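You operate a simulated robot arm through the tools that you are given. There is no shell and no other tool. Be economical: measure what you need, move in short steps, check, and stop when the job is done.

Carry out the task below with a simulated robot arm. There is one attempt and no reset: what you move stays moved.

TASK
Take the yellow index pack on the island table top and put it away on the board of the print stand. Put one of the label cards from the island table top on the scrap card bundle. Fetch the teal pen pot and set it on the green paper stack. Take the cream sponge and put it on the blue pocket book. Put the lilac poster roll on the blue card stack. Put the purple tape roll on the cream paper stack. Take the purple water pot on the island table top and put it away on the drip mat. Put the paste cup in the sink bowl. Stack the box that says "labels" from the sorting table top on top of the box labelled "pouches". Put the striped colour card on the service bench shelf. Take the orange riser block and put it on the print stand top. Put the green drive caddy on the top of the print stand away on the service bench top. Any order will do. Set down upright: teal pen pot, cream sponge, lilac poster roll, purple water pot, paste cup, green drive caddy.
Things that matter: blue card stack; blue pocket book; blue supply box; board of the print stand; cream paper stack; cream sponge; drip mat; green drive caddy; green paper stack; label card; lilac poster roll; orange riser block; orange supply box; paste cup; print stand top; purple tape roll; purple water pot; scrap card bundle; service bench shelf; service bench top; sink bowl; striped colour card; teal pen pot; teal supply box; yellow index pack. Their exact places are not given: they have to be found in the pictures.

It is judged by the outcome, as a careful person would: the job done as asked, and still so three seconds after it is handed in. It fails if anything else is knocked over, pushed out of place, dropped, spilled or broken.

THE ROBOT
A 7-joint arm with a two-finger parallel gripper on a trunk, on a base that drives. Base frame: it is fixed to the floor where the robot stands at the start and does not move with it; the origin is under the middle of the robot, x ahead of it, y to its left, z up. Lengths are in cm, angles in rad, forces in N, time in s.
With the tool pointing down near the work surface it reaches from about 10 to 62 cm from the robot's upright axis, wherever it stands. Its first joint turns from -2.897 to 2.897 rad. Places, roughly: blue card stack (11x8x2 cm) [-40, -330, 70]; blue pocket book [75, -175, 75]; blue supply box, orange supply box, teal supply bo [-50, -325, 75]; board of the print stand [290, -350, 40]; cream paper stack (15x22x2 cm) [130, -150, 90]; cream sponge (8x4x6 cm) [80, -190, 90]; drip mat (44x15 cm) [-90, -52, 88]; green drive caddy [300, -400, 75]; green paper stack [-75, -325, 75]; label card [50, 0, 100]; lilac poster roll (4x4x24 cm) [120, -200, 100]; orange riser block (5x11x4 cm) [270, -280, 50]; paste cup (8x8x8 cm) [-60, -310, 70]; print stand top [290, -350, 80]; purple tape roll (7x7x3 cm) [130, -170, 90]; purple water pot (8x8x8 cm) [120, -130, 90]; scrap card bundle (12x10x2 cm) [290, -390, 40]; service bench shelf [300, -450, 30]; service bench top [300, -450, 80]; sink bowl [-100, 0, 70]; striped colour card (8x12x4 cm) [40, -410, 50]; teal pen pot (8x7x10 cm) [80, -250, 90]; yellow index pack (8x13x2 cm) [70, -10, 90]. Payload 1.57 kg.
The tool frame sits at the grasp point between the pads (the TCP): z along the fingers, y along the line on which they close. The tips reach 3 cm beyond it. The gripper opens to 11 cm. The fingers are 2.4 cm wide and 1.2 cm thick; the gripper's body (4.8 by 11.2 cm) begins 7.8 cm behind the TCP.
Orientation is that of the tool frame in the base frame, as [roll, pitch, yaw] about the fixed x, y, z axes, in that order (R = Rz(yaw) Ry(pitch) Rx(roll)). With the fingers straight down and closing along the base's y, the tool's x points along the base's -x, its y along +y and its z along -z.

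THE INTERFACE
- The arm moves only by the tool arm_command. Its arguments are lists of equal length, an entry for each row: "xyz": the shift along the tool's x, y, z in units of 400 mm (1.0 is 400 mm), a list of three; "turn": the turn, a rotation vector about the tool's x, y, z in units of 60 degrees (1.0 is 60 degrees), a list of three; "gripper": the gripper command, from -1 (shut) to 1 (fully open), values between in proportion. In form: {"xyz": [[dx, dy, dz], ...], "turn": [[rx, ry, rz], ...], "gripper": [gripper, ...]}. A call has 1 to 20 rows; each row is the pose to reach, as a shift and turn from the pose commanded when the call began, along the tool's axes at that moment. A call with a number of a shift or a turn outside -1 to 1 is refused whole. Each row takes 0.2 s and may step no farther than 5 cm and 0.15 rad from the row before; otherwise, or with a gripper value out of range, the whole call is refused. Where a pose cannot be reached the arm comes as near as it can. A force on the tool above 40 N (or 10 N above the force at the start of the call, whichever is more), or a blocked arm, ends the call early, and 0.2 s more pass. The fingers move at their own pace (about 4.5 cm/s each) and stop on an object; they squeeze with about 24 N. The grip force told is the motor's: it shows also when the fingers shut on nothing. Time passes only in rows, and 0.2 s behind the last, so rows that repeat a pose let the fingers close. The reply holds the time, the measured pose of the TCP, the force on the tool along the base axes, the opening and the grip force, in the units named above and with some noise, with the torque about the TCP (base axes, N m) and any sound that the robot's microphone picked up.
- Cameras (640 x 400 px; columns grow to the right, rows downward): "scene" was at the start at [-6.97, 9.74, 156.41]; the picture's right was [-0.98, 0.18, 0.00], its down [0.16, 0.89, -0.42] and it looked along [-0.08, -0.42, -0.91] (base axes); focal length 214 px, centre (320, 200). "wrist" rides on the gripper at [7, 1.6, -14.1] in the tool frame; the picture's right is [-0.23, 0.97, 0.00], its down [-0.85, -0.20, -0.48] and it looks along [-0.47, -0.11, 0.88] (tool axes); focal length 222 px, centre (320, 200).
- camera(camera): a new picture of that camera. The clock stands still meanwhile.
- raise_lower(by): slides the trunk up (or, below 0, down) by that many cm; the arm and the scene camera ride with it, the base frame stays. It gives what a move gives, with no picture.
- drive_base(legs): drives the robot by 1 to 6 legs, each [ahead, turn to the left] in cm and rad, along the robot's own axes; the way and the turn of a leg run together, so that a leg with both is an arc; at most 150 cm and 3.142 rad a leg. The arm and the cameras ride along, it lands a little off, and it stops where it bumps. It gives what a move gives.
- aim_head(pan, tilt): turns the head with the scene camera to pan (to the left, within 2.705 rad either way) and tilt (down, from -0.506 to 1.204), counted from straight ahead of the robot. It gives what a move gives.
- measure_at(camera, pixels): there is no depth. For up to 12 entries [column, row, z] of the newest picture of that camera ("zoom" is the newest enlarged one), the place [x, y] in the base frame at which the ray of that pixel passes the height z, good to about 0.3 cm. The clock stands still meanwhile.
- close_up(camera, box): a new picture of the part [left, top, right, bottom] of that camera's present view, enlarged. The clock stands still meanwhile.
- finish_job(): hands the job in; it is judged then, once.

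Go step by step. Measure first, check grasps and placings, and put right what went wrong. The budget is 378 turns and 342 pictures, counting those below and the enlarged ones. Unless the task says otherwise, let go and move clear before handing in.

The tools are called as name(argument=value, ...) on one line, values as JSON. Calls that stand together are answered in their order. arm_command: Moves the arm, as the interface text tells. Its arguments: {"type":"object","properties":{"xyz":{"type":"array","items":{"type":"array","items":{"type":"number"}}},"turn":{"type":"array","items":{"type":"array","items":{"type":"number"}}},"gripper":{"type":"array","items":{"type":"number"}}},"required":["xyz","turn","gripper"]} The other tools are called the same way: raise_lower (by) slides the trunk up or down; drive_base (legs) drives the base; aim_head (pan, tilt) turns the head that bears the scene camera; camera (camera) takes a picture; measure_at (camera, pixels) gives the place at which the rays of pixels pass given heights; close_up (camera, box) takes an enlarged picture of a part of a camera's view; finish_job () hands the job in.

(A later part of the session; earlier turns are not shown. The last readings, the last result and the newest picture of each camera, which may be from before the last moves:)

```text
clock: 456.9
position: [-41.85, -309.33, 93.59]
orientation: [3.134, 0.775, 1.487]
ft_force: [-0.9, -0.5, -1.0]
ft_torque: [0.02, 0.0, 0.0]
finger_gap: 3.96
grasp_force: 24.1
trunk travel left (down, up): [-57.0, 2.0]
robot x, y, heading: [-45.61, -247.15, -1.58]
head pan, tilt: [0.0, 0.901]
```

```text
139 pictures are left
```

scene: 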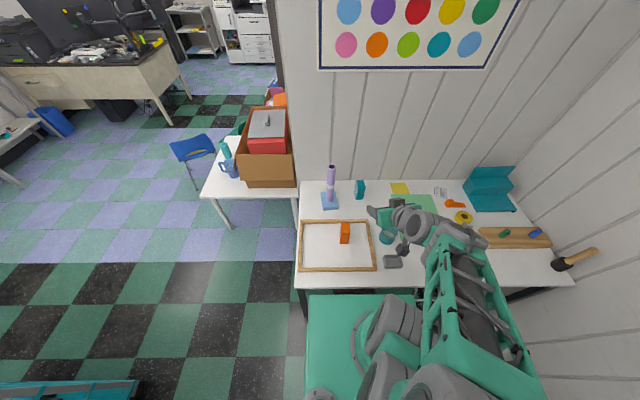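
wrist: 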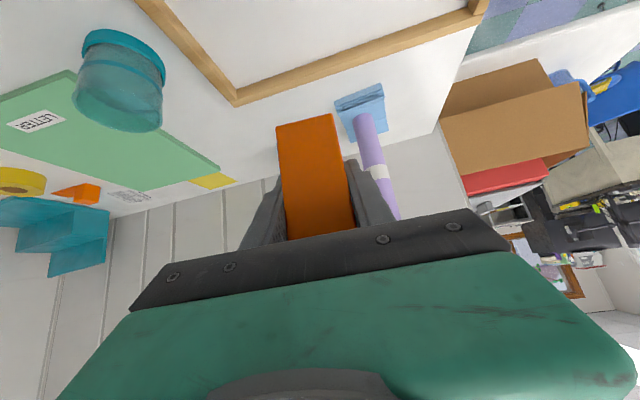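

Held level. I shift 10 cm right (away from the lilac roll), rotate to match the teal box, then drive in.

arm_command(xyz=[[-0.004, -0.07, 0.004], [-0.008, -0.14, 0.008], [-0.012, -0.2, 0.012], [-0.015, -0.254, 0.015], [-0.015, -0.254, 0.015]], turn=[[-0.03, 0, -0.03], [-0.06, 0, -0.06], [-0.09, 0, -0.09], [-0.127, 0, -0.13], [-0.127, 0, -0.13]], gripper=[-1, -1, -1, -1, -1])

drive_base(legs=[[20, 0]])

camera(camera="wrist")

close_up(camera="scene", box=[260, 120, 480, 258])

```text
clock: 458.1
position: [-51.93, -309.39, 93.32]
orientation: [3.136, 0.777, 1.678]
ft_force: [0.1, -0.4, -1.5]
ft_torque: [-0.02, -0.01, 0.03]
finger_gap: 3.97
grasp_force: 24.3
trunk travel left (down, up): [-57.0, 2.0]
robot x, y, heading: [-44.9, -247.22, -1.579]
head pan, tilt: [0.0, 0.901]
```

```text
clock: 459.7
position: [-52.47, -327.25, 93.28]
orientation: [3.134, 0.778, 1.676]
ft_force: [-0.2, 0.1, -1.0]
ft_torque: [0.0, -0.05, 0.03]
finger_gap: 3.97
grasp_force: 24.0
trunk travel left (down, up): [-57.0, 2.0]
robot x, y, heading: [-46.66, -265.06, -1.463]
head pan, tilt: [0.0, 0.901]
```

```text
138 pictures are left
```

wrist: 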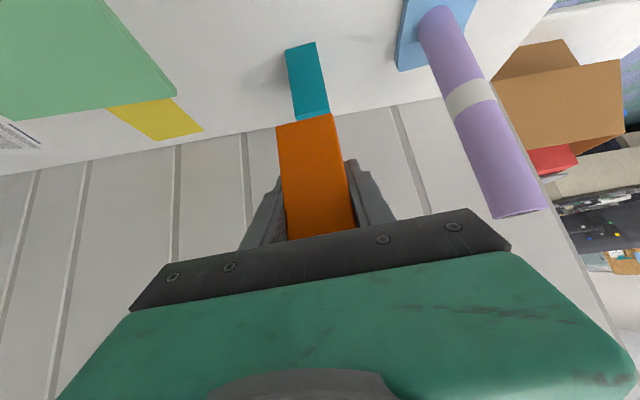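

```text
2.90 times, centred on (370, 189) of scene
```

zoom: 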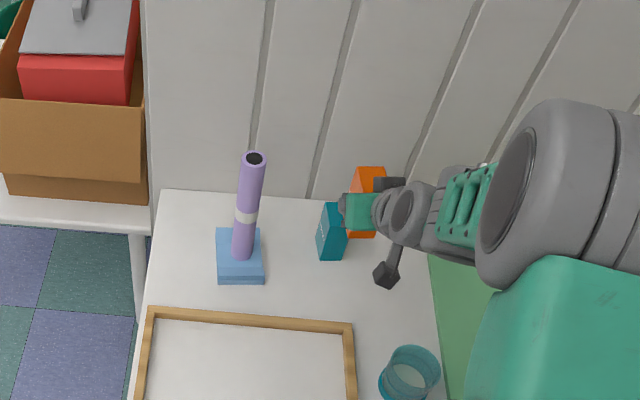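

The base turned slightly; I re-measure the teal box from this view.

measure_at(camera="wrist", pixels=[[297, 120, 80], [330, 112, 80], [286, 52, 70], [316, 42, 70], [425, 10, 72]])

measure_at(camera="zoom", pixels=[[323, 228, 80], [346, 234, 80], [320, 258, 70], [343, 262, 70], [326, 204, 80], [244, 258, 72]])

```text
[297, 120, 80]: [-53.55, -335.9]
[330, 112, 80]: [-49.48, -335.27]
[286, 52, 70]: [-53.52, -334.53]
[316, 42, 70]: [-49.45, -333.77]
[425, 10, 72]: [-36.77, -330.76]
```

```text
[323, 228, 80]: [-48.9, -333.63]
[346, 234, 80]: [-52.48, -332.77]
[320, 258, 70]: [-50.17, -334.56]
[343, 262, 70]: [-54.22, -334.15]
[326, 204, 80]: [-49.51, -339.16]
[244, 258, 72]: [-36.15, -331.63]
```

Teal's centre is (-51.7,-337). I move the orange box over it, then check.

arm_command(xyz=[[-0.07, -0.003, 0.07], [-0.13, -0.006, 0.13], [-0.154, -0.006, 0.152], [-0.12, -0.006, 0.188], [-0.1, -0.006, 0.208], [-0.1, -0.006, 0.208]], turn=[[0, 0, 0], [0, 0, 0], [0, 0, 0], [0, 0, 0], [0, 0, 0], [0, 0, 0]], gripper=[-1, -1, -1, -1, -1, -1])

camera(camera="wrist")

close_up(camera="scene", box=[330, 150, 430, 212])

```text
clock: 461.1
position: [-51.46, -335.94, 90.09]
orientation: [3.136, 0.777, 1.674]
ft_force: [-0.1, -0.4, -0.8]
ft_torque: [-0.02, 0.01, -0.01]
finger_gap: 3.98
grasp_force: 23.7
trunk travel left (down, up): [-57.0, 2.0]
robot x, y, heading: [-46.5, -265.31, -1.461]
head pan, tilt: [0.0, 0.901]
```

```text
136 pictures are left
```

wrist: 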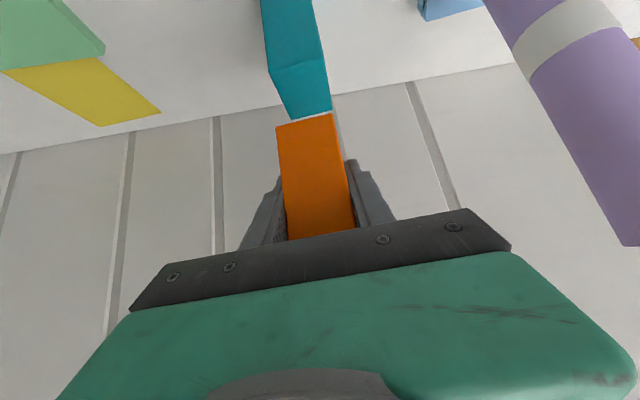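

```text
6.40 times, centred on (380, 181) of scene
```

zoom: 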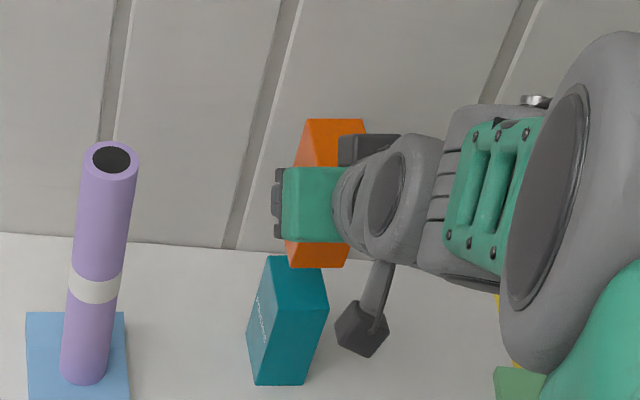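

measure_at(camera="wrist", pixels=[[271, 71, 80], [326, 56, 80], [293, 120, 80], [332, 110, 80], [278, 127, 83.6], [333, 113, 83.6]])

measure_at(camera="zoom", pixels=[[288, 267, 83.6], [343, 267, 83.6], [272, 308, 80], [320, 308, 80], [268, 256, 80], [318, 266, 80], [258, 384, 70], [304, 384, 70]])

```text
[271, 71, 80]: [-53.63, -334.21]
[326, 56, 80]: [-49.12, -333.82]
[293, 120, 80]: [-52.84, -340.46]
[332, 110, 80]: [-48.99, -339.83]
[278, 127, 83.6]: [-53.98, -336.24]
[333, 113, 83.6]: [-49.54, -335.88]
```

```text
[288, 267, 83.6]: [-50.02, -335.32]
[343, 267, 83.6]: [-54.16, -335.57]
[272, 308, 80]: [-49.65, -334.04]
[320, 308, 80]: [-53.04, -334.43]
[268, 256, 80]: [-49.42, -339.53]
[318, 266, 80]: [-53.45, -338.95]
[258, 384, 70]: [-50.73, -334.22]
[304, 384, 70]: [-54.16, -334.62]
```

Orange sits 1.5 cm too far back and 0.5 cm too far right; I correct and lower to contact.

arm_command(xyz=[[0.026, 0.016, -0.025], [0.026, 0.016, -0.025], [0.044, 0.016, -0.007], [0.061, 0.016, 0.011], [0.068, 0.016, 0.018], [0.075, 0.016, 0.025], [0.082, 0.016, 0.032], [0.089, 0.016, 0.039], [0.096, 0.016, 0.046], [0.103, 0.016, 0.053]], turn=[[0, 0, 0], [0, 0, 0], [0, 0, 0], [0, 0, 0], [0, 0, 0], [0, 0, 0], [0, 0, 0], [0, 0, 0], [0, 0, 0], [0, 0, 0]], gripper=[-1, -1, -1, -1, -1, -1, -1, -1, -1, -1])

camera(camera="wrist")

close_up(camera="scene", box=[330, 150, 430, 212])

```text
clock: 463.3
position: [-51.1, -334.56, 86.3]
orientation: [3.139, 0.786, 1.677]
ft_force: [0.8, 0.6, 18.3]
ft_torque: [0.05, 0.04, 0.0]
finger_gap: 3.93
grasp_force: 24.4
trunk travel left (down, up): [-57.0, 2.0]
robot x, y, heading: [-46.51, -264.93, -1.46]
head pan, tilt: [0.0, 0.901]
```

```text
134 pictures are left
```

wrist: 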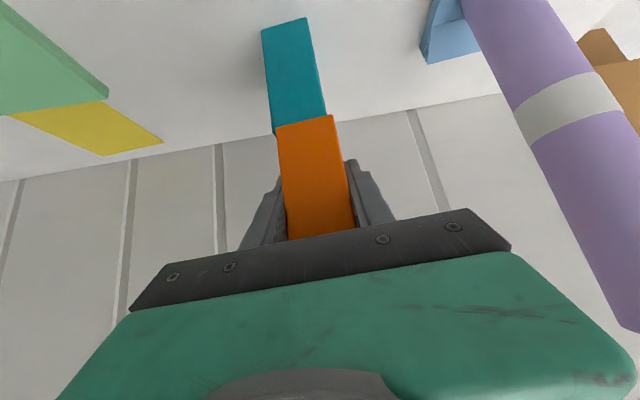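

```text
6.40 times, centred on (380, 181) of scene
```

zoom: 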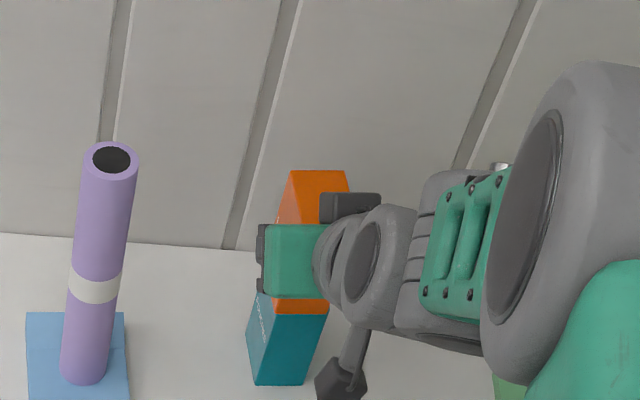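

Well aligned. I release gently and retreat along the tool axis.

arm_command(xyz=[[-0.003, 0, -0.003], [-0.003, 0, -0.003], [-0.003, 0, -0.003], [-0.003, 0, -0.003], [-0.003, 0, -0.04], [-0.003, 0, -0.1], [-0.003, 0, -0.2], [-0.003, 0, -0.3]], turn=[[0, 0.006, 0], [0, 0.006, 0], [0, 0.006, 0], [0, 0.006, 0], [0, 0.006, 0], [0, 0.006, 0], [0, 0.006, 0], [0, 0.006, 0]], gripper=[-0.22, -0.1, 0.1, 0.15, 0.15, 0.15, 0.15, 0.15])

camera(camera="wrist")

```text
clock: 465.1
position: [-51.98, -325.91, 94.47]
orientation: [3.134, 0.77, 1.675]
ft_force: [0.1, -0.2, -1.1]
ft_torque: [0.0, 0.02, -0.01]
finger_gap: 6.33
grasp_force: 0.0
trunk travel left (down, up): [-57.0, 2.0]
robot x, y, heading: [-46.41, -264.84, -1.461]
head pan, tilt: [0.0, 0.901]
```

```text
132 pictures are left
```

wrist: 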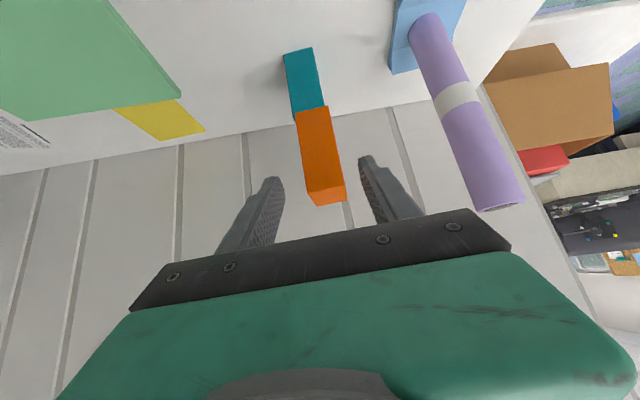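

The boxes are stacked. Next the paste cup: I move above it and turn the tool straight down.

arm_command(xyz=[[0.01, -0.02, -0.08], [0.03, -0.05, -0.17], [0.06, -0.08, -0.25], [0.09, -0.11, -0.32], [0.12, -0.14, -0.38], [0.126, -0.1625, -0.4], [0.126, -0.1625, -0.4], [0.126, -0.1625, -0.4]], turn=[[0, 0, 0], [0, 0.12, 0], [0, 0.24, 0], [0, 0.36, 0], [0, 0.48, 0], [0, 0.6, 0], [0, 0.735, 0], [0, 0.735, 0]], gripper=[0.4, 0.7, 1, 1, 1, 1, 1, 1])

camera(camera="wrist")

camera(camera="scene")

```text
clock: 466.9
position: [-60.17, -312.22, 102.53]
orientation: [3.139, -0.003, 1.679]
ft_force: [-0.4, -0.6, 0.6]
ft_torque: [0.03, 0.0, -0.01]
finger_gap: 11.0
grasp_force: 0.0
trunk travel left (down, up): [-57.0, 2.0]
robot x, y, heading: [-46.88, -264.8, -1.468]
head pan, tilt: [0.0, 0.901]
```

```text
131 pictures are left
```

wrist: 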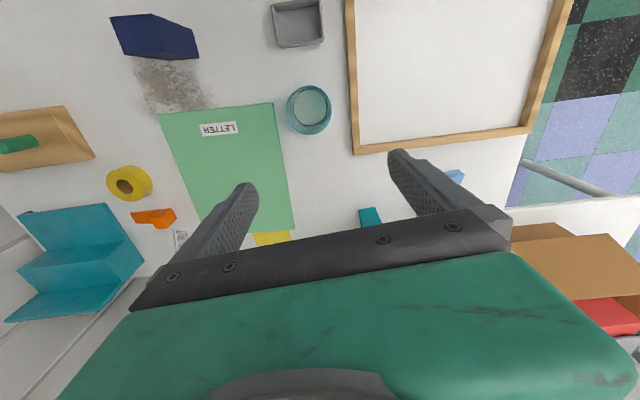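

```text
130 pictures are left
```

scene: 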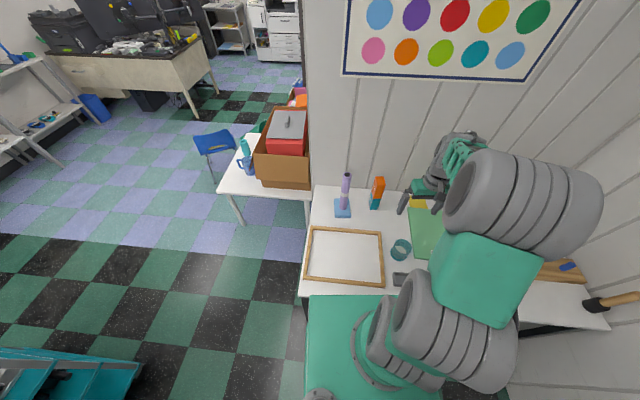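

measure_at(camera="wrist", pixels=[[309, 110, 78], [309, 110, 74], [288, 112, 78], [330, 106, 78], [212, 108, 72], [273, 103, 72], [295, 228, 72], [205, 228, 72], [282, 30, 74]])

measure_at(camera="scene", pixels=[[400, 246, 78], [400, 251, 74], [412, 205, 72]])

close_up(camera="wrist", box=[230, 50, 390, 150])

```text
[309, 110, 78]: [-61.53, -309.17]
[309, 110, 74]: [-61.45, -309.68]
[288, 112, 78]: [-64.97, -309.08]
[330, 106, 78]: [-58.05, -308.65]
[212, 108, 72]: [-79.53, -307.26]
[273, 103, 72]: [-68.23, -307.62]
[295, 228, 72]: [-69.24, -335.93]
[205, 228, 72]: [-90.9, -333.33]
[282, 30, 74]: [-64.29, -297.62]
```

```text
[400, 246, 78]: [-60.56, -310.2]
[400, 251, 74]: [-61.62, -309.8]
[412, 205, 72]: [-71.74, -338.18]
```

```text
4.00 times, centred on (310, 100) of wrist
```

zoom: 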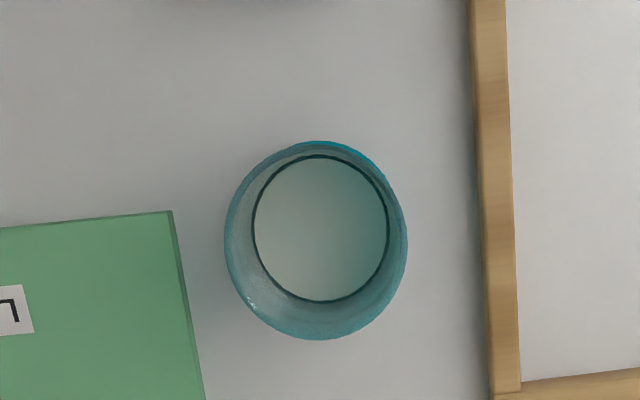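

Cup centre (-61.3,-309.7), holding paste. I descend around it with a 9.5 cm opening.

arm_command(xyz=[[0.035, -0.01, 0.03], [0.065, -0.0205, 0.1], [0.065, -0.0205, 0.2], [0.065, -0.0205, 0.3], [0.065, -0.0205, 0.4], [0.065, -0.0205, 0.5], [0.065, -0.0205, 0.58], [0.065, -0.0205, 0.63], [0.065, -0.0205, 0.655], [0.065, -0.0205, 0.655]], turn=[[0, 0, 0], [0, 0, 0], [0, 0, 0], [0, 0, 0], [0, 0, 0], [0, 0, 0], [0, 0, 0], [0, 0, 0], [0, 0, 0], [0, 0, 0]], gripper=[0.73, 0.73, 0.73, 0.73, 0.73, 0.73, 0.73, 0.73, 0.73, 0.73])

camera(camera="wrist")

```text
clock: 469.1
position: [-61.27, -309.57, 76.0]
orientation: [3.138, 0.0, 1.68]
ft_force: [-0.9, -1.8, 0.5]
ft_torque: [0.0, -0.02, 0.02]
finger_gap: 9.54
grasp_force: 0.0
trunk travel left (down, up): [-57.0, 2.0]
robot x, y, heading: [-46.51, -264.59, -1.459]
head pan, tilt: [0.0, 0.901]
```

```text
128 pictures are left
```

wrist: 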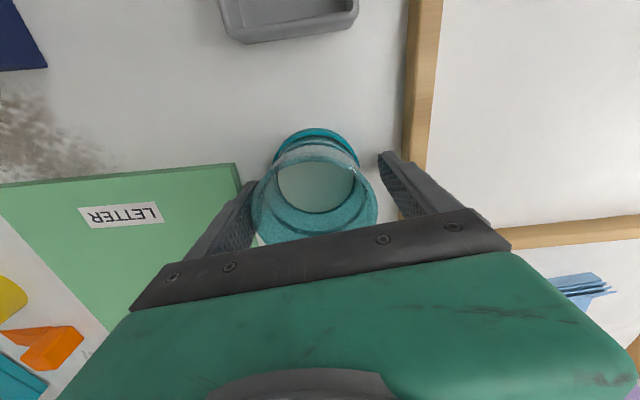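

Straddled. I close gently and lift.

arm_command(xyz=[[0, 0, 0], [0, 0, 0], [0, 0, 0], [0, 0, 0], [0, 0, 0], [0, 0, -0.03], [0, 0, -0.1], [0, 0, -0.2], [0, 0, -0.3], [0, 0, -0.4], [0, 0, -0.5], [0, 0, -0.6], [0, 0, -0.7], [0, 0, -0.75]], turn=[[0, 0, 0], [0, 0, 0], [0, 0, 0], [0, 0, 0], [0, 0, 0], [0, 0, 0], [0, 0, 0], [0, 0, 0], [0, 0, 0], [0, 0, 0], [0, 0, 0], [0, 0, 0], [0, 0, 0], [0, 0, 0]], gripper=[0.5, 0, -0.5, -1, -1, -1, -1, -1, -1, -1, -1, -1, -1, -1])

camera(camera="wrist")

```text
clock: 472.1
position: [-61.35, -309.62, 106.24]
orientation: [3.137, 0.0, 1.679]
ft_force: [0.4, -0.4, -0.7]
ft_torque: [-0.03, 0.01, -0.01]
finger_gap: 6.66
grasp_force: 24.0
trunk travel left (down, up): [-57.0, 2.0]
robot x, y, heading: [-46.67, -265.15, -1.464]
head pan, tilt: [0.0, 0.901]
```

```text
127 pictures are left
```

wrist: 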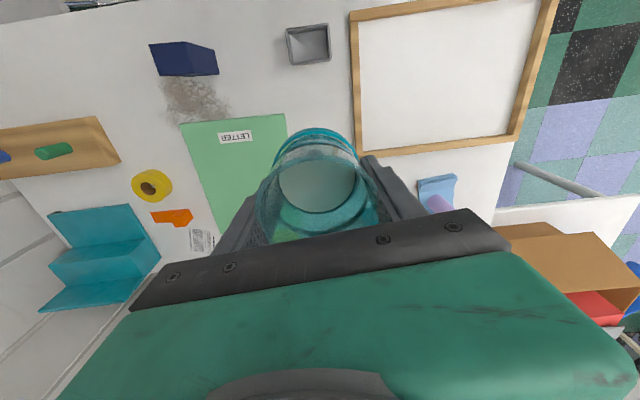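

Held (6.7 cm). I back out, turn north and drive up the west aisle to the sink.

drive_base(legs=[[-38, 0], [0, 1.5], [0, 1.42], [150, 0], [68, 0]])

aim_head(pan=0.8, tilt=0.7)

camera(camera="scene")

```text
clock: 491.8
position: [3.82, 24.8, 106.11]
orientation: [3.138, 0.002, -1.713]
ft_force: [-0.7, 0.3, -0.2]
ft_torque: [0.03, 0.0, 0.02]
finger_gap: 6.6
grasp_force: 24.5
trunk travel left (down, up): [-57.0, 2.0]
robot x, y, heading: [-21.4, -14.77, 1.427]
head pan, tilt: [0.0, 0.901]
```

```text
clock: 493.0
position: [3.83, 24.86, 106.15]
orientation: [3.138, 0.0, -1.711]
ft_force: [0.9, -0.4, -1.1]
ft_torque: [-0.01, -0.01, -0.01]
finger_gap: 6.6
grasp_force: 24.2
trunk travel left (down, up): [-57.0, 2.0]
robot x, y, heading: [-21.65, -14.68, 1.428]
head pan, tilt: [0.799, 0.7]
```

```text
126 pictures are left
```

scene: 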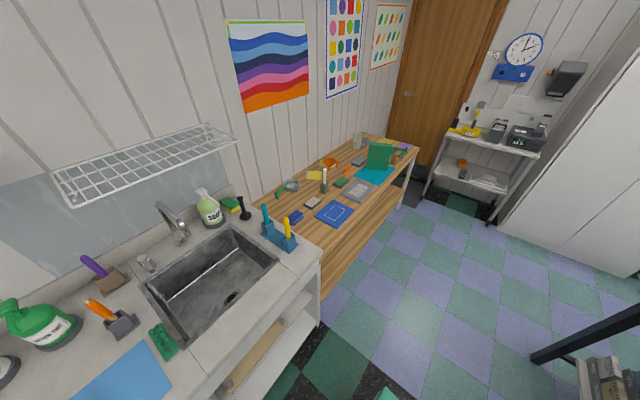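

I see the sink basin; I measure its rim and turn to face it.

measure_at(camera="scene", pixels=[[140, 290, 86], [225, 228, 86], [280, 262, 86], [175, 345, 86], [230, 300, 72], [210, 280, 72], [320, 252, 86], [125, 322, 90]])

drive_base(legs=[[0, 1.71]])

aim_head(pan=0.0, tilt=0.95)

camera(camera="scene")

camera(camera="wrist")

```text
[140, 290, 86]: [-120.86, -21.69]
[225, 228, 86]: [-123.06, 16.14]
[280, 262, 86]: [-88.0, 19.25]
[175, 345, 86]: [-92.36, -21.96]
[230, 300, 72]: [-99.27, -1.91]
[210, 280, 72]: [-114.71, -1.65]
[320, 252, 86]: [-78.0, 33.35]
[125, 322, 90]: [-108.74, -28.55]
```

```text
clock: 497.5
position: [-64.54, 3.78, 106.25]
orientation: [3.138, -0.001, 0.018]
ft_force: [-0.1, -1.3, -0.4]
ft_torque: [0.02, 0.02, -0.01]
finger_gap: 6.58
grasp_force: 24.0
trunk travel left (down, up): [-57.0, 2.0]
robot x, y, heading: [-21.64, -14.34, -3.125]
head pan, tilt: [0.799, 0.7]
```

```text
clock: 498.7
position: [-64.67, 3.82, 106.28]
orientation: [3.138, 0.0, 0.02]
ft_force: [-0.5, 0.9, -0.9]
ft_torque: [-0.02, 0.01, -0.01]
finger_gap: 6.58
grasp_force: 24.4
trunk travel left (down, up): [-57.0, 2.0]
robot x, y, heading: [-21.5, -15.08, -3.123]
head pan, tilt: [0.0, 0.949]
```

```text
125 pictures are left
```

scene: 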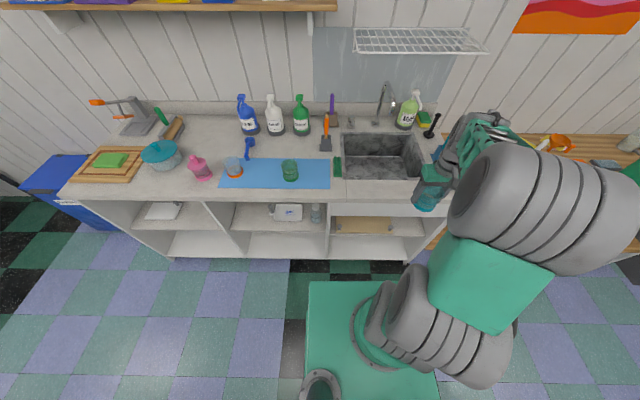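

```text
124 pictures are left
```

wrist: 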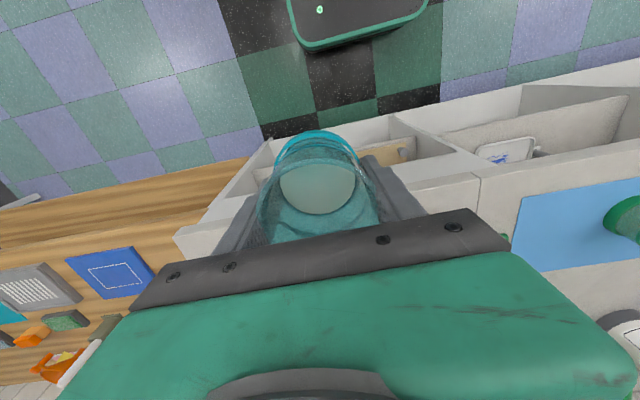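

Sink spans x -90…-121, y -22…18. I drive 20 cm in and move the cup over its middle.

drive_base(legs=[[20, 0]])

arm_command(xyz=[[-0.08, 0.03, 0], [-0.16, 0.06, 0], [-0.24, 0.09, 0], [-0.32, 0.117, 0], [-0.4, 0.117, 0], [-0.4, 0.117, 0]], turn=[[0, 0, 0], [0, 0, 0], [0, 0, 0], [0, 0, 0], [0, 0, 0], [0, 0, 0]], gripper=[-1, -1, -1, -1, -1, -1])

camera(camera="wrist")

close_up(camera="scene", box=[280, 60, 520, 210])

```text
clock: 500.3
position: [-85.05, 3.23, 106.19]
orientation: [3.138, 0.0, 0.02]
ft_force: [-0.8, 0.0, -0.4]
ft_torque: [0.01, -0.03, -0.02]
finger_gap: 6.59
grasp_force: 23.8
trunk travel left (down, up): [-57.0, 2.0]
robot x, y, heading: [-41.63, -15.1, -3.119]
head pan, tilt: [0.0, 0.949]
```

```text
clock: 501.7
position: [-100.92, -1.91, 106.32]
orientation: [3.136, 0.001, 0.021]
ft_force: [-0.1, 0.7, -0.9]
ft_torque: [-0.01, -0.02, 0.02]
finger_gap: 6.58
grasp_force: 24.1
trunk travel left (down, up): [-57.0, 2.0]
robot x, y, heading: [-41.84, -15.36, -3.121]
head pan, tilt: [0.0, 0.949]
```

```text
123 pictures are left
```

wrist: 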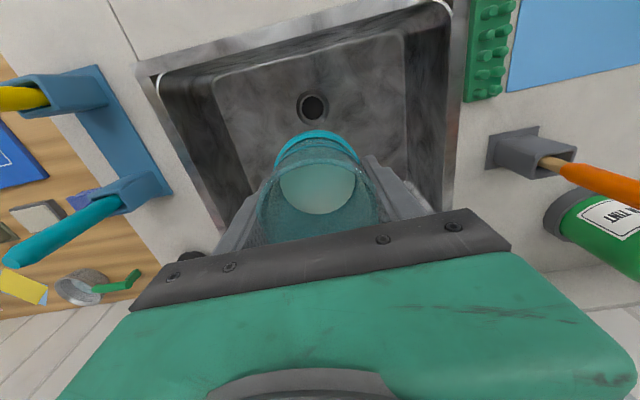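

```text
2.67 times, centred on (400, 135) of scene
```

zoom: 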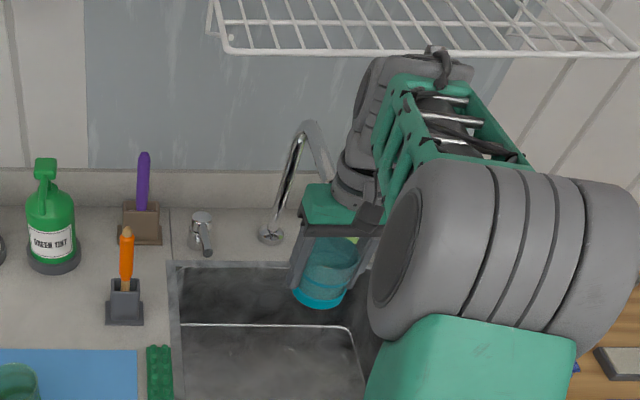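

The faucet spout is close behind the hand, so I check distances before lowering.

measure_at(camera="wrist", pixels=[[312, 108, 70], [312, 108, 74], [300, 52, 72], [290, 20, 86], [215, 75, 72], [408, 35, 72]])

measure_at(camera="zoom", pixels=[[270, 238, 86], [312, 128, 110], [330, 168, 104], [312, 128, 105], [255, 325, 72], [355, 330, 72]])

```text
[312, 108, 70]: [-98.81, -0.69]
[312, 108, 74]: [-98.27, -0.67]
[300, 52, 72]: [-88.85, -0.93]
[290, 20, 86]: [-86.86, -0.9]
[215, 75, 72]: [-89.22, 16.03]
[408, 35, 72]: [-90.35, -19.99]
```

```text
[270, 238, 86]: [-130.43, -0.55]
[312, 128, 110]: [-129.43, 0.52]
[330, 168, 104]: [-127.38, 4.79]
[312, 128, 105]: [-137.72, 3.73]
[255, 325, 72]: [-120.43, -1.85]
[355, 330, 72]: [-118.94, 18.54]
```

Drain at (-98.6,-0.7). I shift 9 cm to y≈-11 (away from faucet and drain) and lower toward the basin floor.

arm_command(xyz=[[0, 0.1, 0], [0, 0.2, 0], [0, 0.225, 0.08], [0, 0.225, 0.18], [0, 0.225, 0.28], [0, 0.225, 0.38], [0, 0.225, 0.48], [0, 0.225, 0.58], [0, 0.225, 0.64], [0, 0.225, 0.66], [0, 0.225, 0.66]], turn=[[0, 0, 0], [0, 0, 0], [0, 0, 0], [0, 0, 0], [0, 0, 0], [0, 0, 0], [0, 0, 0], [0, 0, 0], [0, 0, 0], [0, 0, 0], [0, 0, 0]], gripper=[-1, -1, -1, -1, -1, -1, -1, -1, -1, -1, -1])

camera(camera="wrist")

```text
clock: 504.1
position: [-100.77, -10.79, 79.84]
orientation: [3.138, 0.0, 0.019]
ft_force: [0.5, 0.1, -0.4]
ft_torque: [-0.01, -0.01, 0.02]
finger_gap: 6.57
grasp_force: 23.9
trunk travel left (down, up): [-57.0, 2.0]
robot x, y, heading: [-41.53, -15.05, -3.119]
head pan, tilt: [0.0, 0.949]
```

```text
121 pictures are left
```

wrist: 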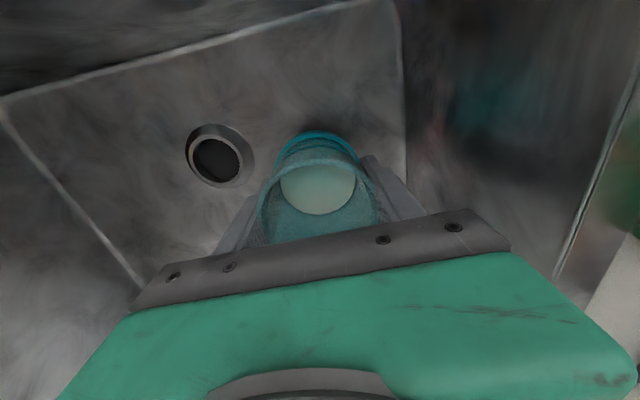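

Inside the basin. I lower in fine steps to contact.

arm_command(xyz=[[0, 0, 0.02], [0, 0, 0.035], [0, 0, 0.05], [0, 0, 0.06], [0, 0, 0.07], [0, 0, 0.08], [0, 0, 0.09], [0, 0, 0.1], [0, 0, 0.11], [0, 0, 0.12], [0, 0, 0.13], [0, 0, 0.14], [0, 0, 0.15]], turn=[[0, 0, 0], [0, 0, 0], [0, 0, 0], [0, 0, 0], [0, 0, 0], [0, 0, 0], [0, 0, 0], [0, 0, 0], [0, 0, 0], [0, 0, 0], [0, 0, 0], [0, 0, 0], [0, 0, 0]], gripper=[-1, -1, -1, -1, -1, -1, -1, -1, -1, -1, -1, -1, -1])

```text
clock: 506.2
position: [-100.73, -10.79, 75.9]
orientation: [3.138, 0.008, 0.02]
ft_force: [14.2, 0.7, 24.2]
ft_torque: [-0.73, -0.41, 0.38]
finger_gap: 6.56
grasp_force: 23.9
trunk travel left (down, up): [-57.0, 2.0]
robot x, y, heading: [-42.03, -15.0, -3.12]
head pan, tilt: [0.0, 0.949]
stopped in row 10: the force on the tool passed its limit at 44 N (the readings are from after the stop); the commanded pose is now the measured one
```

Contact at the basin floor (z≈70). I release and rise straight up.

arm_command(xyz=[[0, 0, -0.004], [0, 0, -0.004], [0, 0, -0.004], [0, 0, -0.004], [0, 0, -0.08], [0, 0, -0.18], [0, 0, -0.28], [0, 0, -0.38], [0, 0, -0.48], [0, 0, -0.58], [0, 0, -0.68], [0, 0, -0.75]], turn=[[0, 0, 0], [0, 0, 0], [0, 0, 0], [0, 0, 0], [0, 0, 0], [0, 0, 0], [0, 0, 0], [0, 0, 0], [0, 0, 0], [0, 0, 0], [0, 0, 0], [0, 0, 0]], gripper=[0.35, 0.6, 0.7, 0.7, 0.7, 0.7, 0.7, 0.7, 0.7, 0.7, 0.7, 0.7])

camera(camera="wrist")

close_up(camera="scene", box=[200, 60, 520, 260])

```text
clock: 508.8
position: [-100.74, -10.67, 105.65]
orientation: [3.138, 0.009, 0.021]
ft_force: [0.7, -0.6, 0.4]
ft_torque: [0.01, 0.01, -0.03]
finger_gap: 9.34
grasp_force: 0.1
trunk travel left (down, up): [-57.0, 2.0]
robot x, y, heading: [-42.12, -15.02, -3.119]
head pan, tilt: [0.0, 0.949]
```

```text
120 pictures are left
```

wrist: 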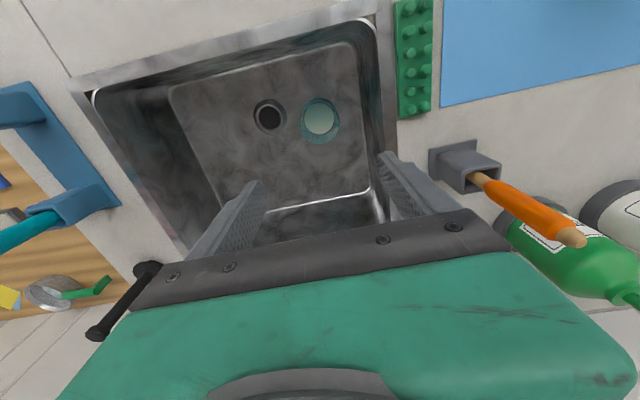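

```text
2.00 times, centred on (360, 160) of scene
```

zoom: 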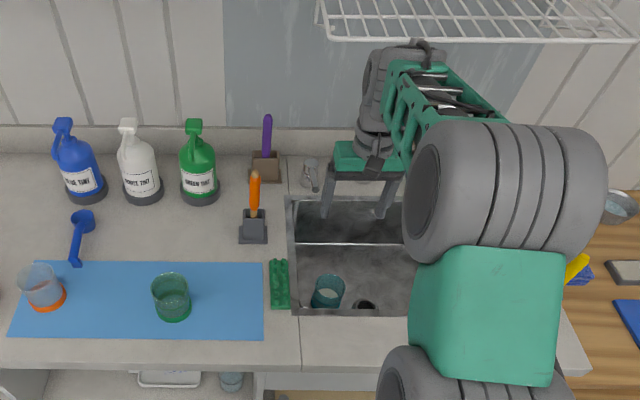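

Paste cup stands in the sink. While here I measure the drip mat's free area.

measure_at(camera="zoom", pixels=[[15, 335, 86], [264, 338, 86], [264, 263, 86], [172, 312, 86], [45, 300, 86], [108, 300, 86], [225, 305, 86], [0, 365, 86]])

```text
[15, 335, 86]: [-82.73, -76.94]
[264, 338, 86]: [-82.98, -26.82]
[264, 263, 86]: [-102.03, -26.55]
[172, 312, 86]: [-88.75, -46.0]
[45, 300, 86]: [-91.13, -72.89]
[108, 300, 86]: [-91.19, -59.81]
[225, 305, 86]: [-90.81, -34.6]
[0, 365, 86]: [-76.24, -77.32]
```

Free mat spots: (-92,-35) or (-92,-60). Now the label card: I retract the arm, back off, and turn to face the island.

arm_command(xyz=[[0.1, 0, -0.03], [0.2, 0, -0.06], [0.3, 0, -0.09], [0.4, 0, -0.12], [0.5, 0, -0.15]], turn=[[0, 0, 0], [0, 0, 0], [0, 0, 0], [0, 0, 0], [0, 0, 0]], gripper=[1, 1, 1, 1, 1])

drive_base(legs=[[-24, 0], [0, -1.57], [16, 0], [0, -1.55]])

aim_head(pan=0.0, tilt=0.95)

camera(camera="scene")

```text
clock: 510.0
position: [-80.36, -10.27, 111.53]
orientation: [3.138, 0.005, 0.02]
ft_force: [-0.9, -0.5, 0.0]
ft_torque: [0.02, -0.02, -0.05]
finger_gap: 10.98
grasp_force: 0.1
trunk travel left (down, up): [-57.0, 2.0]
robot x, y, heading: [-41.63, -15.21, -3.123]
head pan, tilt: [0.0, 0.949]
```

```text
clock: 520.4
position: [20.23, -2.55, 111.55]
orientation: [3.138, 0.007, -3.095]
ft_force: [0.3, -0.1, 0.4]
ft_torque: [0.0, 0.01, 0.02]
finger_gap: 11.02
grasp_force: 0.1
trunk travel left (down, up): [-57.0, 2.0]
robot x, y, heading: [-18.58, 0.8, 0.049]
head pan, tilt: [0.0, 0.949]
```

```text
clock: 521.0
position: [20.29, -2.55, 111.54]
orientation: [3.137, 0.008, -3.096]
ft_force: [0.0, 0.3, -0.7]
ft_torque: [-0.02, 0.01, 0.02]
finger_gap: 11.01
grasp_force: 0.0
trunk travel left (down, up): [-57.0, 2.0]
robot x, y, heading: [-18.67, 1.23, 0.046]
head pan, tilt: [0.0, 0.949]
```

```text
118 pictures are left
```

scene: 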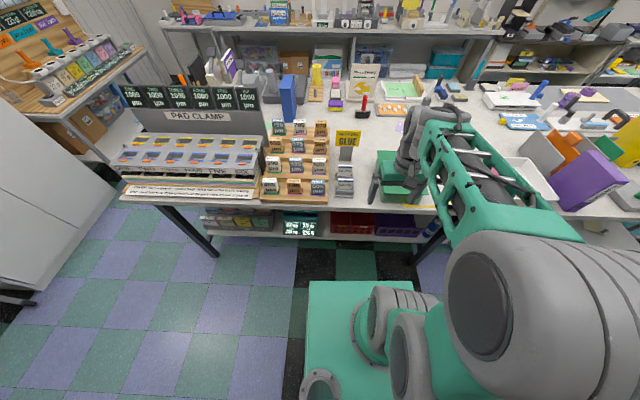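

close_up(camera="scene", box=[310, 150, 390, 200])

drive_base(legs=[[20, 0]])

camera(camera="wrist")

close_up(camera="scene", box=[300, 170, 400, 232])

```text
8.00 times, centred on (350, 175) of scene
```

zoom: 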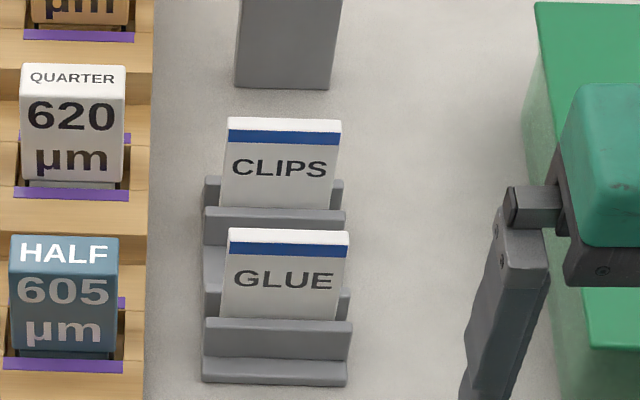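

```text
clock: 522.6
position: [40.32, -1.49, 111.53]
orientation: [3.139, 0.006, -3.09]
ft_force: [0.3, -0.4, -0.7]
ft_torque: [0.02, 0.03, 0.02]
finger_gap: 11.01
grasp_force: 0.1
trunk travel left (down, up): [-57.0, 2.0]
robot x, y, heading: [1.62, 2.16, 0.054]
head pan, tilt: [0.0, 0.949]
```

```text
116 pictures are left
```

wrist: 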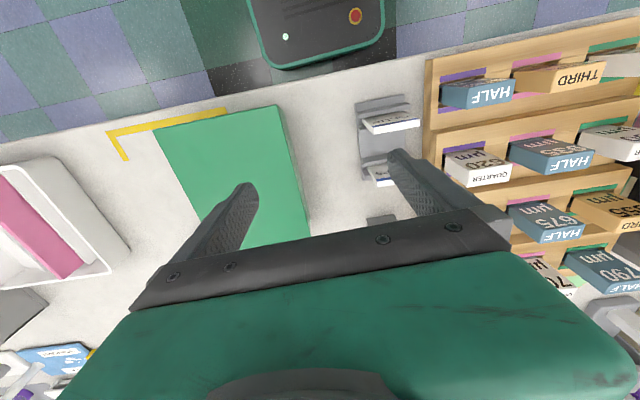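

```text
6.40 times, centred on (350, 201) of scene
```

zoom: 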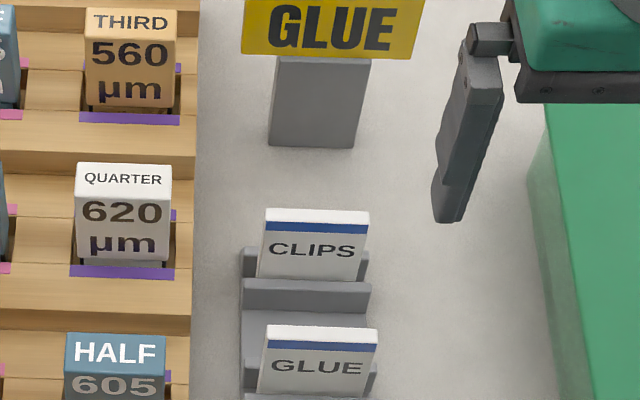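

I measure the CLIPS card's top edge in both views (the sign says GLUE is next, so CLIPS is the one to scrap).

measure_at(camera="zoom", pixels=[[265, 210, 93], [369, 213, 93], [265, 210, 96], [369, 213, 96], [258, 277, 90], [356, 281, 90], [242, 285, 88], [371, 292, 88], [270, 147, 86], [353, 148, 86]])

measure_at(camera="wrist", pixels=[[366, 168, 93], [366, 168, 96], [372, 185, 93], [372, 185, 96], [363, 120, 93], [373, 133, 93], [420, 125, 93]])

close_up(camera="wrist", box=[330, 80, 450, 230])

```text
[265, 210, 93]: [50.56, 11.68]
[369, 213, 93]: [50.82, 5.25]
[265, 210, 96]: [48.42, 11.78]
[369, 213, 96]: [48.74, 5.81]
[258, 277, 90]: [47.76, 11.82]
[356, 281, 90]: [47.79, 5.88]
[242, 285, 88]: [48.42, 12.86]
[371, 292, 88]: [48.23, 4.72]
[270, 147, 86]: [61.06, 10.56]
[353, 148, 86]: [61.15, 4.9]
```

```text
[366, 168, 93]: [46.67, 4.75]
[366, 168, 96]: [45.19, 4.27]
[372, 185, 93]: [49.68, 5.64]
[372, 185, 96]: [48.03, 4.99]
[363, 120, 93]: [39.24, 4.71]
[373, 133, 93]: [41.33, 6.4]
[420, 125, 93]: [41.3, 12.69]
```

```text
2.67 times, centred on (390, 155) of wrist
```

zoom: 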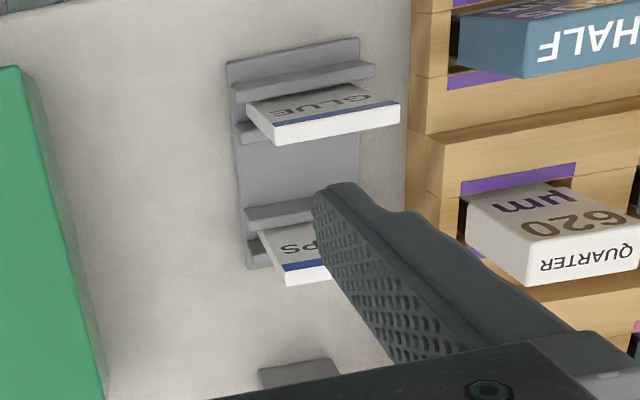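

CLIPS card: top z≈94, x≈49.8, y 5.4–11.8. I position above it with an 8.4 cm opening and descend partway.

arm_command(xyz=[[-0.08, 0.08, 0], [-0.16, 0.16, 0], [-0.248, 0.24, 0], [-0.248, 0.24, 0.1], [-0.248, 0.24, 0.2], [-0.248, 0.24, 0.3], [-0.248, 0.24, 0.38], [-0.248, 0.24, 0.38]], turn=[[0, 0, 0], [0, 0, 0], [0, 0, 0], [0, 0, 0], [0, 0, 0], [0, 0, 0], [0, 0, 0], [0, 0, 0]], gripper=[0.53, 0.53, 0.53, 0.53, 0.53, 0.53, 0.53, 0.53])

camera(camera="wrist")

close_up(camera="scene", box=[300, 150, 400, 212])

```text
clock: 524.4
position: [49.87, 8.68, 96.34]
orientation: [3.138, 0.008, -3.095]
ft_force: [0.7, 0.8, -0.7]
ft_torque: [-0.05, -0.05, -0.01]
finger_gap: 8.43
grasp_force: 0.0
trunk travel left (down, up): [-57.0, 2.0]
robot x, y, heading: [1.43, 1.89, 0.051]
head pan, tilt: [0.0, 0.949]
```

```text
113 pictures are left
```

wrist: 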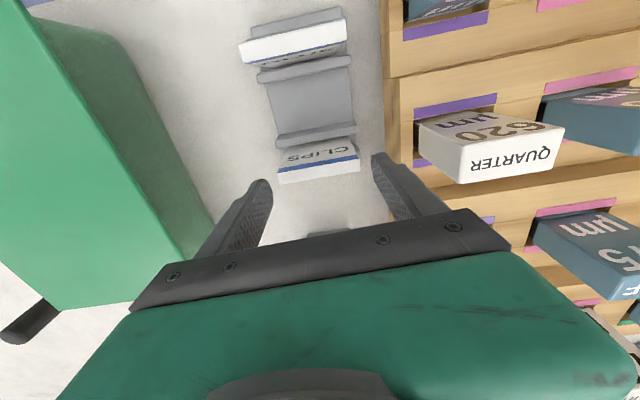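

```text
6.40 times, centred on (350, 181) of scene
```

zoom: 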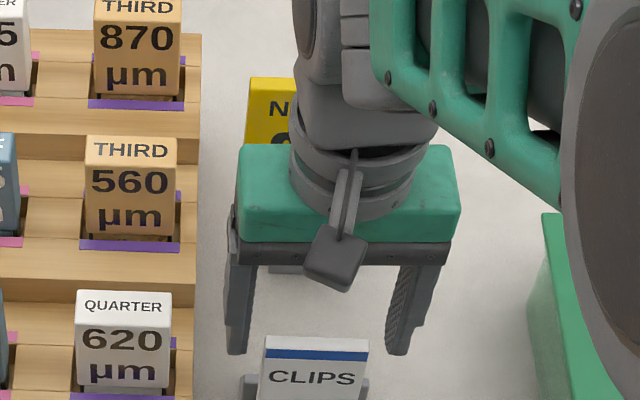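

measure_at(camera="wrist", pixels=[[318, 179, 94], [318, 165, 94], [318, 179, 95], [280, 182, 94], [359, 172, 94]])

```text
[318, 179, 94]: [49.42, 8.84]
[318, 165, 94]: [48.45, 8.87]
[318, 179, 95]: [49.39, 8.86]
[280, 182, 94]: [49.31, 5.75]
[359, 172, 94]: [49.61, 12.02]
```

I nudge 0.9 cm toward the robot and lower to z≈92, then close.

arm_command(xyz=[[0.0235, 0.004, 0.02], [0.0235, 0.004, 0.06], [0.0235, 0.004, 0.09], [0.0235, 0.004, 0.105], [0.0235, 0.004, 0.105], [0.0235, 0.004, 0.105], [0.0235, 0.004, 0.105], [0.0235, 0.004, 0.105]], turn=[[0, 0, 0], [0, 0, 0], [0, 0, 0], [0, 0, 0], [0, 0, 0], [0, 0, 0], [0, 0, 0], [0, 0, 0]], gripper=[0.53, 0.53, 0.53, 0.53, 0.2, -0.5, -1, -1])

camera(camera="wrist")

```text
clock: 526.2
position: [48.94, 8.72, 92.08]
orientation: [3.137, 0.007, -3.091]
ft_force: [-0.9, 5.1, 0.6]
ft_torque: [0.18, 0.02, -0.33]
finger_gap: 8.06
grasp_force: 44.8
trunk travel left (down, up): [-57.0, 2.0]
robot x, y, heading: [1.6, 2.26, 0.05]
head pan, tilt: [0.0, 0.949]
```

```text
111 pictures are left
```

wrist: 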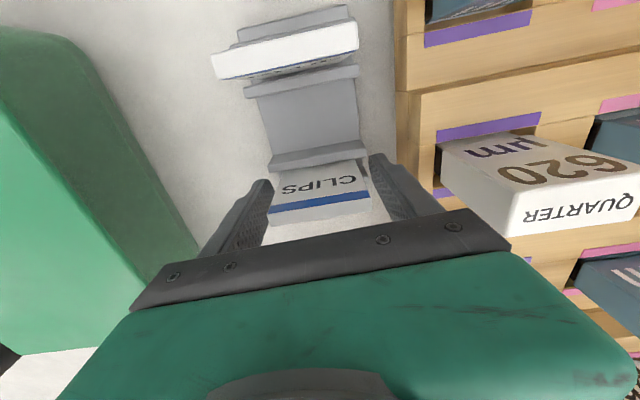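

The fingers gripped the holder's lips (8.06 cm). I open, rise 1.4 cm and close again.

arm_command(xyz=[[0, 0, 0], [0, 0, 0], [0, 0, -0.02], [0, 0, -0.035], [0, 0, -0.035], [0, 0, -0.035], [0, 0, -0.035], [0, 0, -0.035], [0, 0, -0.035]], turn=[[0, 0, 0], [0, 0, 0], [0, 0, 0], [0, 0, 0], [0, 0, 0], [0, 0, 0], [0, 0, 0], [0, 0, 0], [0, 0, 0]], gripper=[0.55, 0.55, 0.55, 0.55, 0.3, 0, -0.5, -1, -1])

camera(camera="wrist")

```text
clock: 528.2
position: [48.89, 8.77, 93.6]
orientation: [3.138, 0.006, -3.093]
ft_force: [-0.3, 0.1, 1.5]
ft_torque: [-0.05, 0.0, -0.01]
finger_gap: 6.12
grasp_force: 23.9
trunk travel left (down, up): [-57.0, 2.0]
robot x, y, heading: [1.85, 2.23, 0.05]
head pan, tilt: [0.0, 0.949]
```

```text
110 pictures are left
```

wrist: 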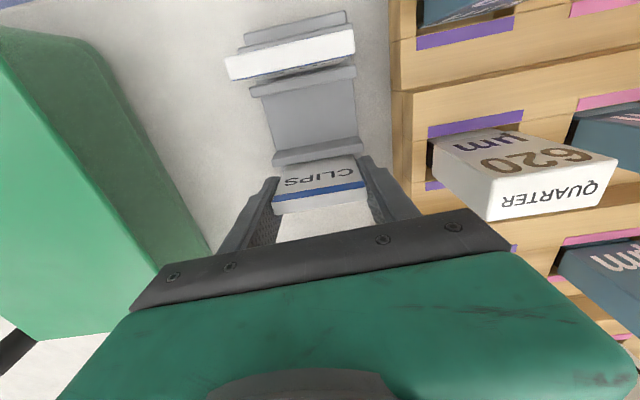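

Gripped the card at 6.1 cm. I lift it straight up and check.

arm_command(xyz=[[0, 0, -0.04], [0, 0, -0.1], [0, 0, -0.2], [0, 0, -0.3], [0, 0, -0.4], [0, 0, -0.45]], turn=[[0, 0, 0], [0, 0, 0], [0, 0, 0], [0, 0, 0], [0, 0, 0], [0, 0, 0]], gripper=[-1, -1, -1, -1, -1, -1])

camera(camera="wrist")

close_up(camera="scene", box=[300, 110, 400, 212])

```text
clock: 529.6
position: [48.58, 8.78, 111.54]
orientation: [3.137, 0.006, -3.093]
ft_force: [0.5, -0.4, 0.2]
ft_torque: [-0.01, 0.0, 0.02]
finger_gap: 6.12
grasp_force: 23.8
trunk travel left (down, up): [-57.0, 2.0]
robot x, y, heading: [1.22, 2.06, 0.048]
head pan, tilt: [0.0, 0.949]
```

```text
109 pictures are left
```

wrist: 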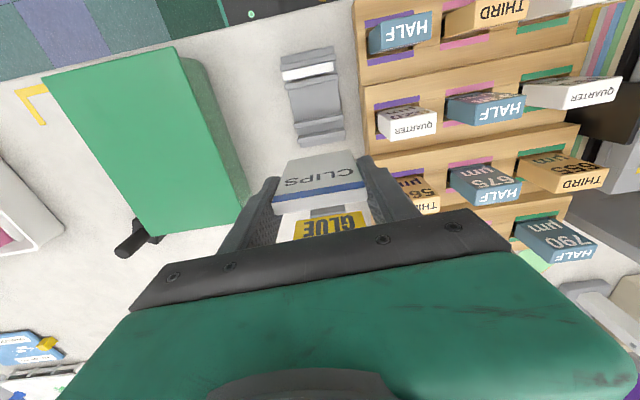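

```text
3.92 times, centred on (350, 161) of scene
```

zoom: 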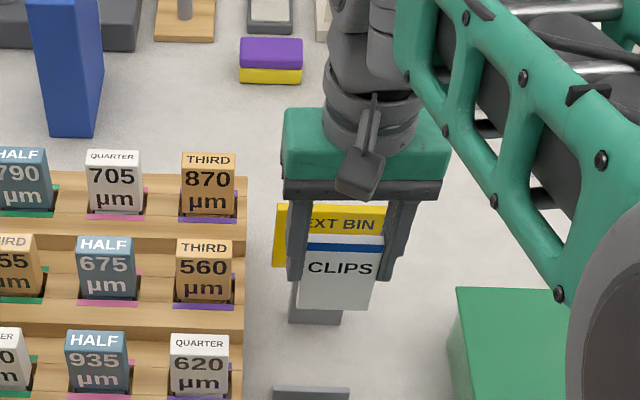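

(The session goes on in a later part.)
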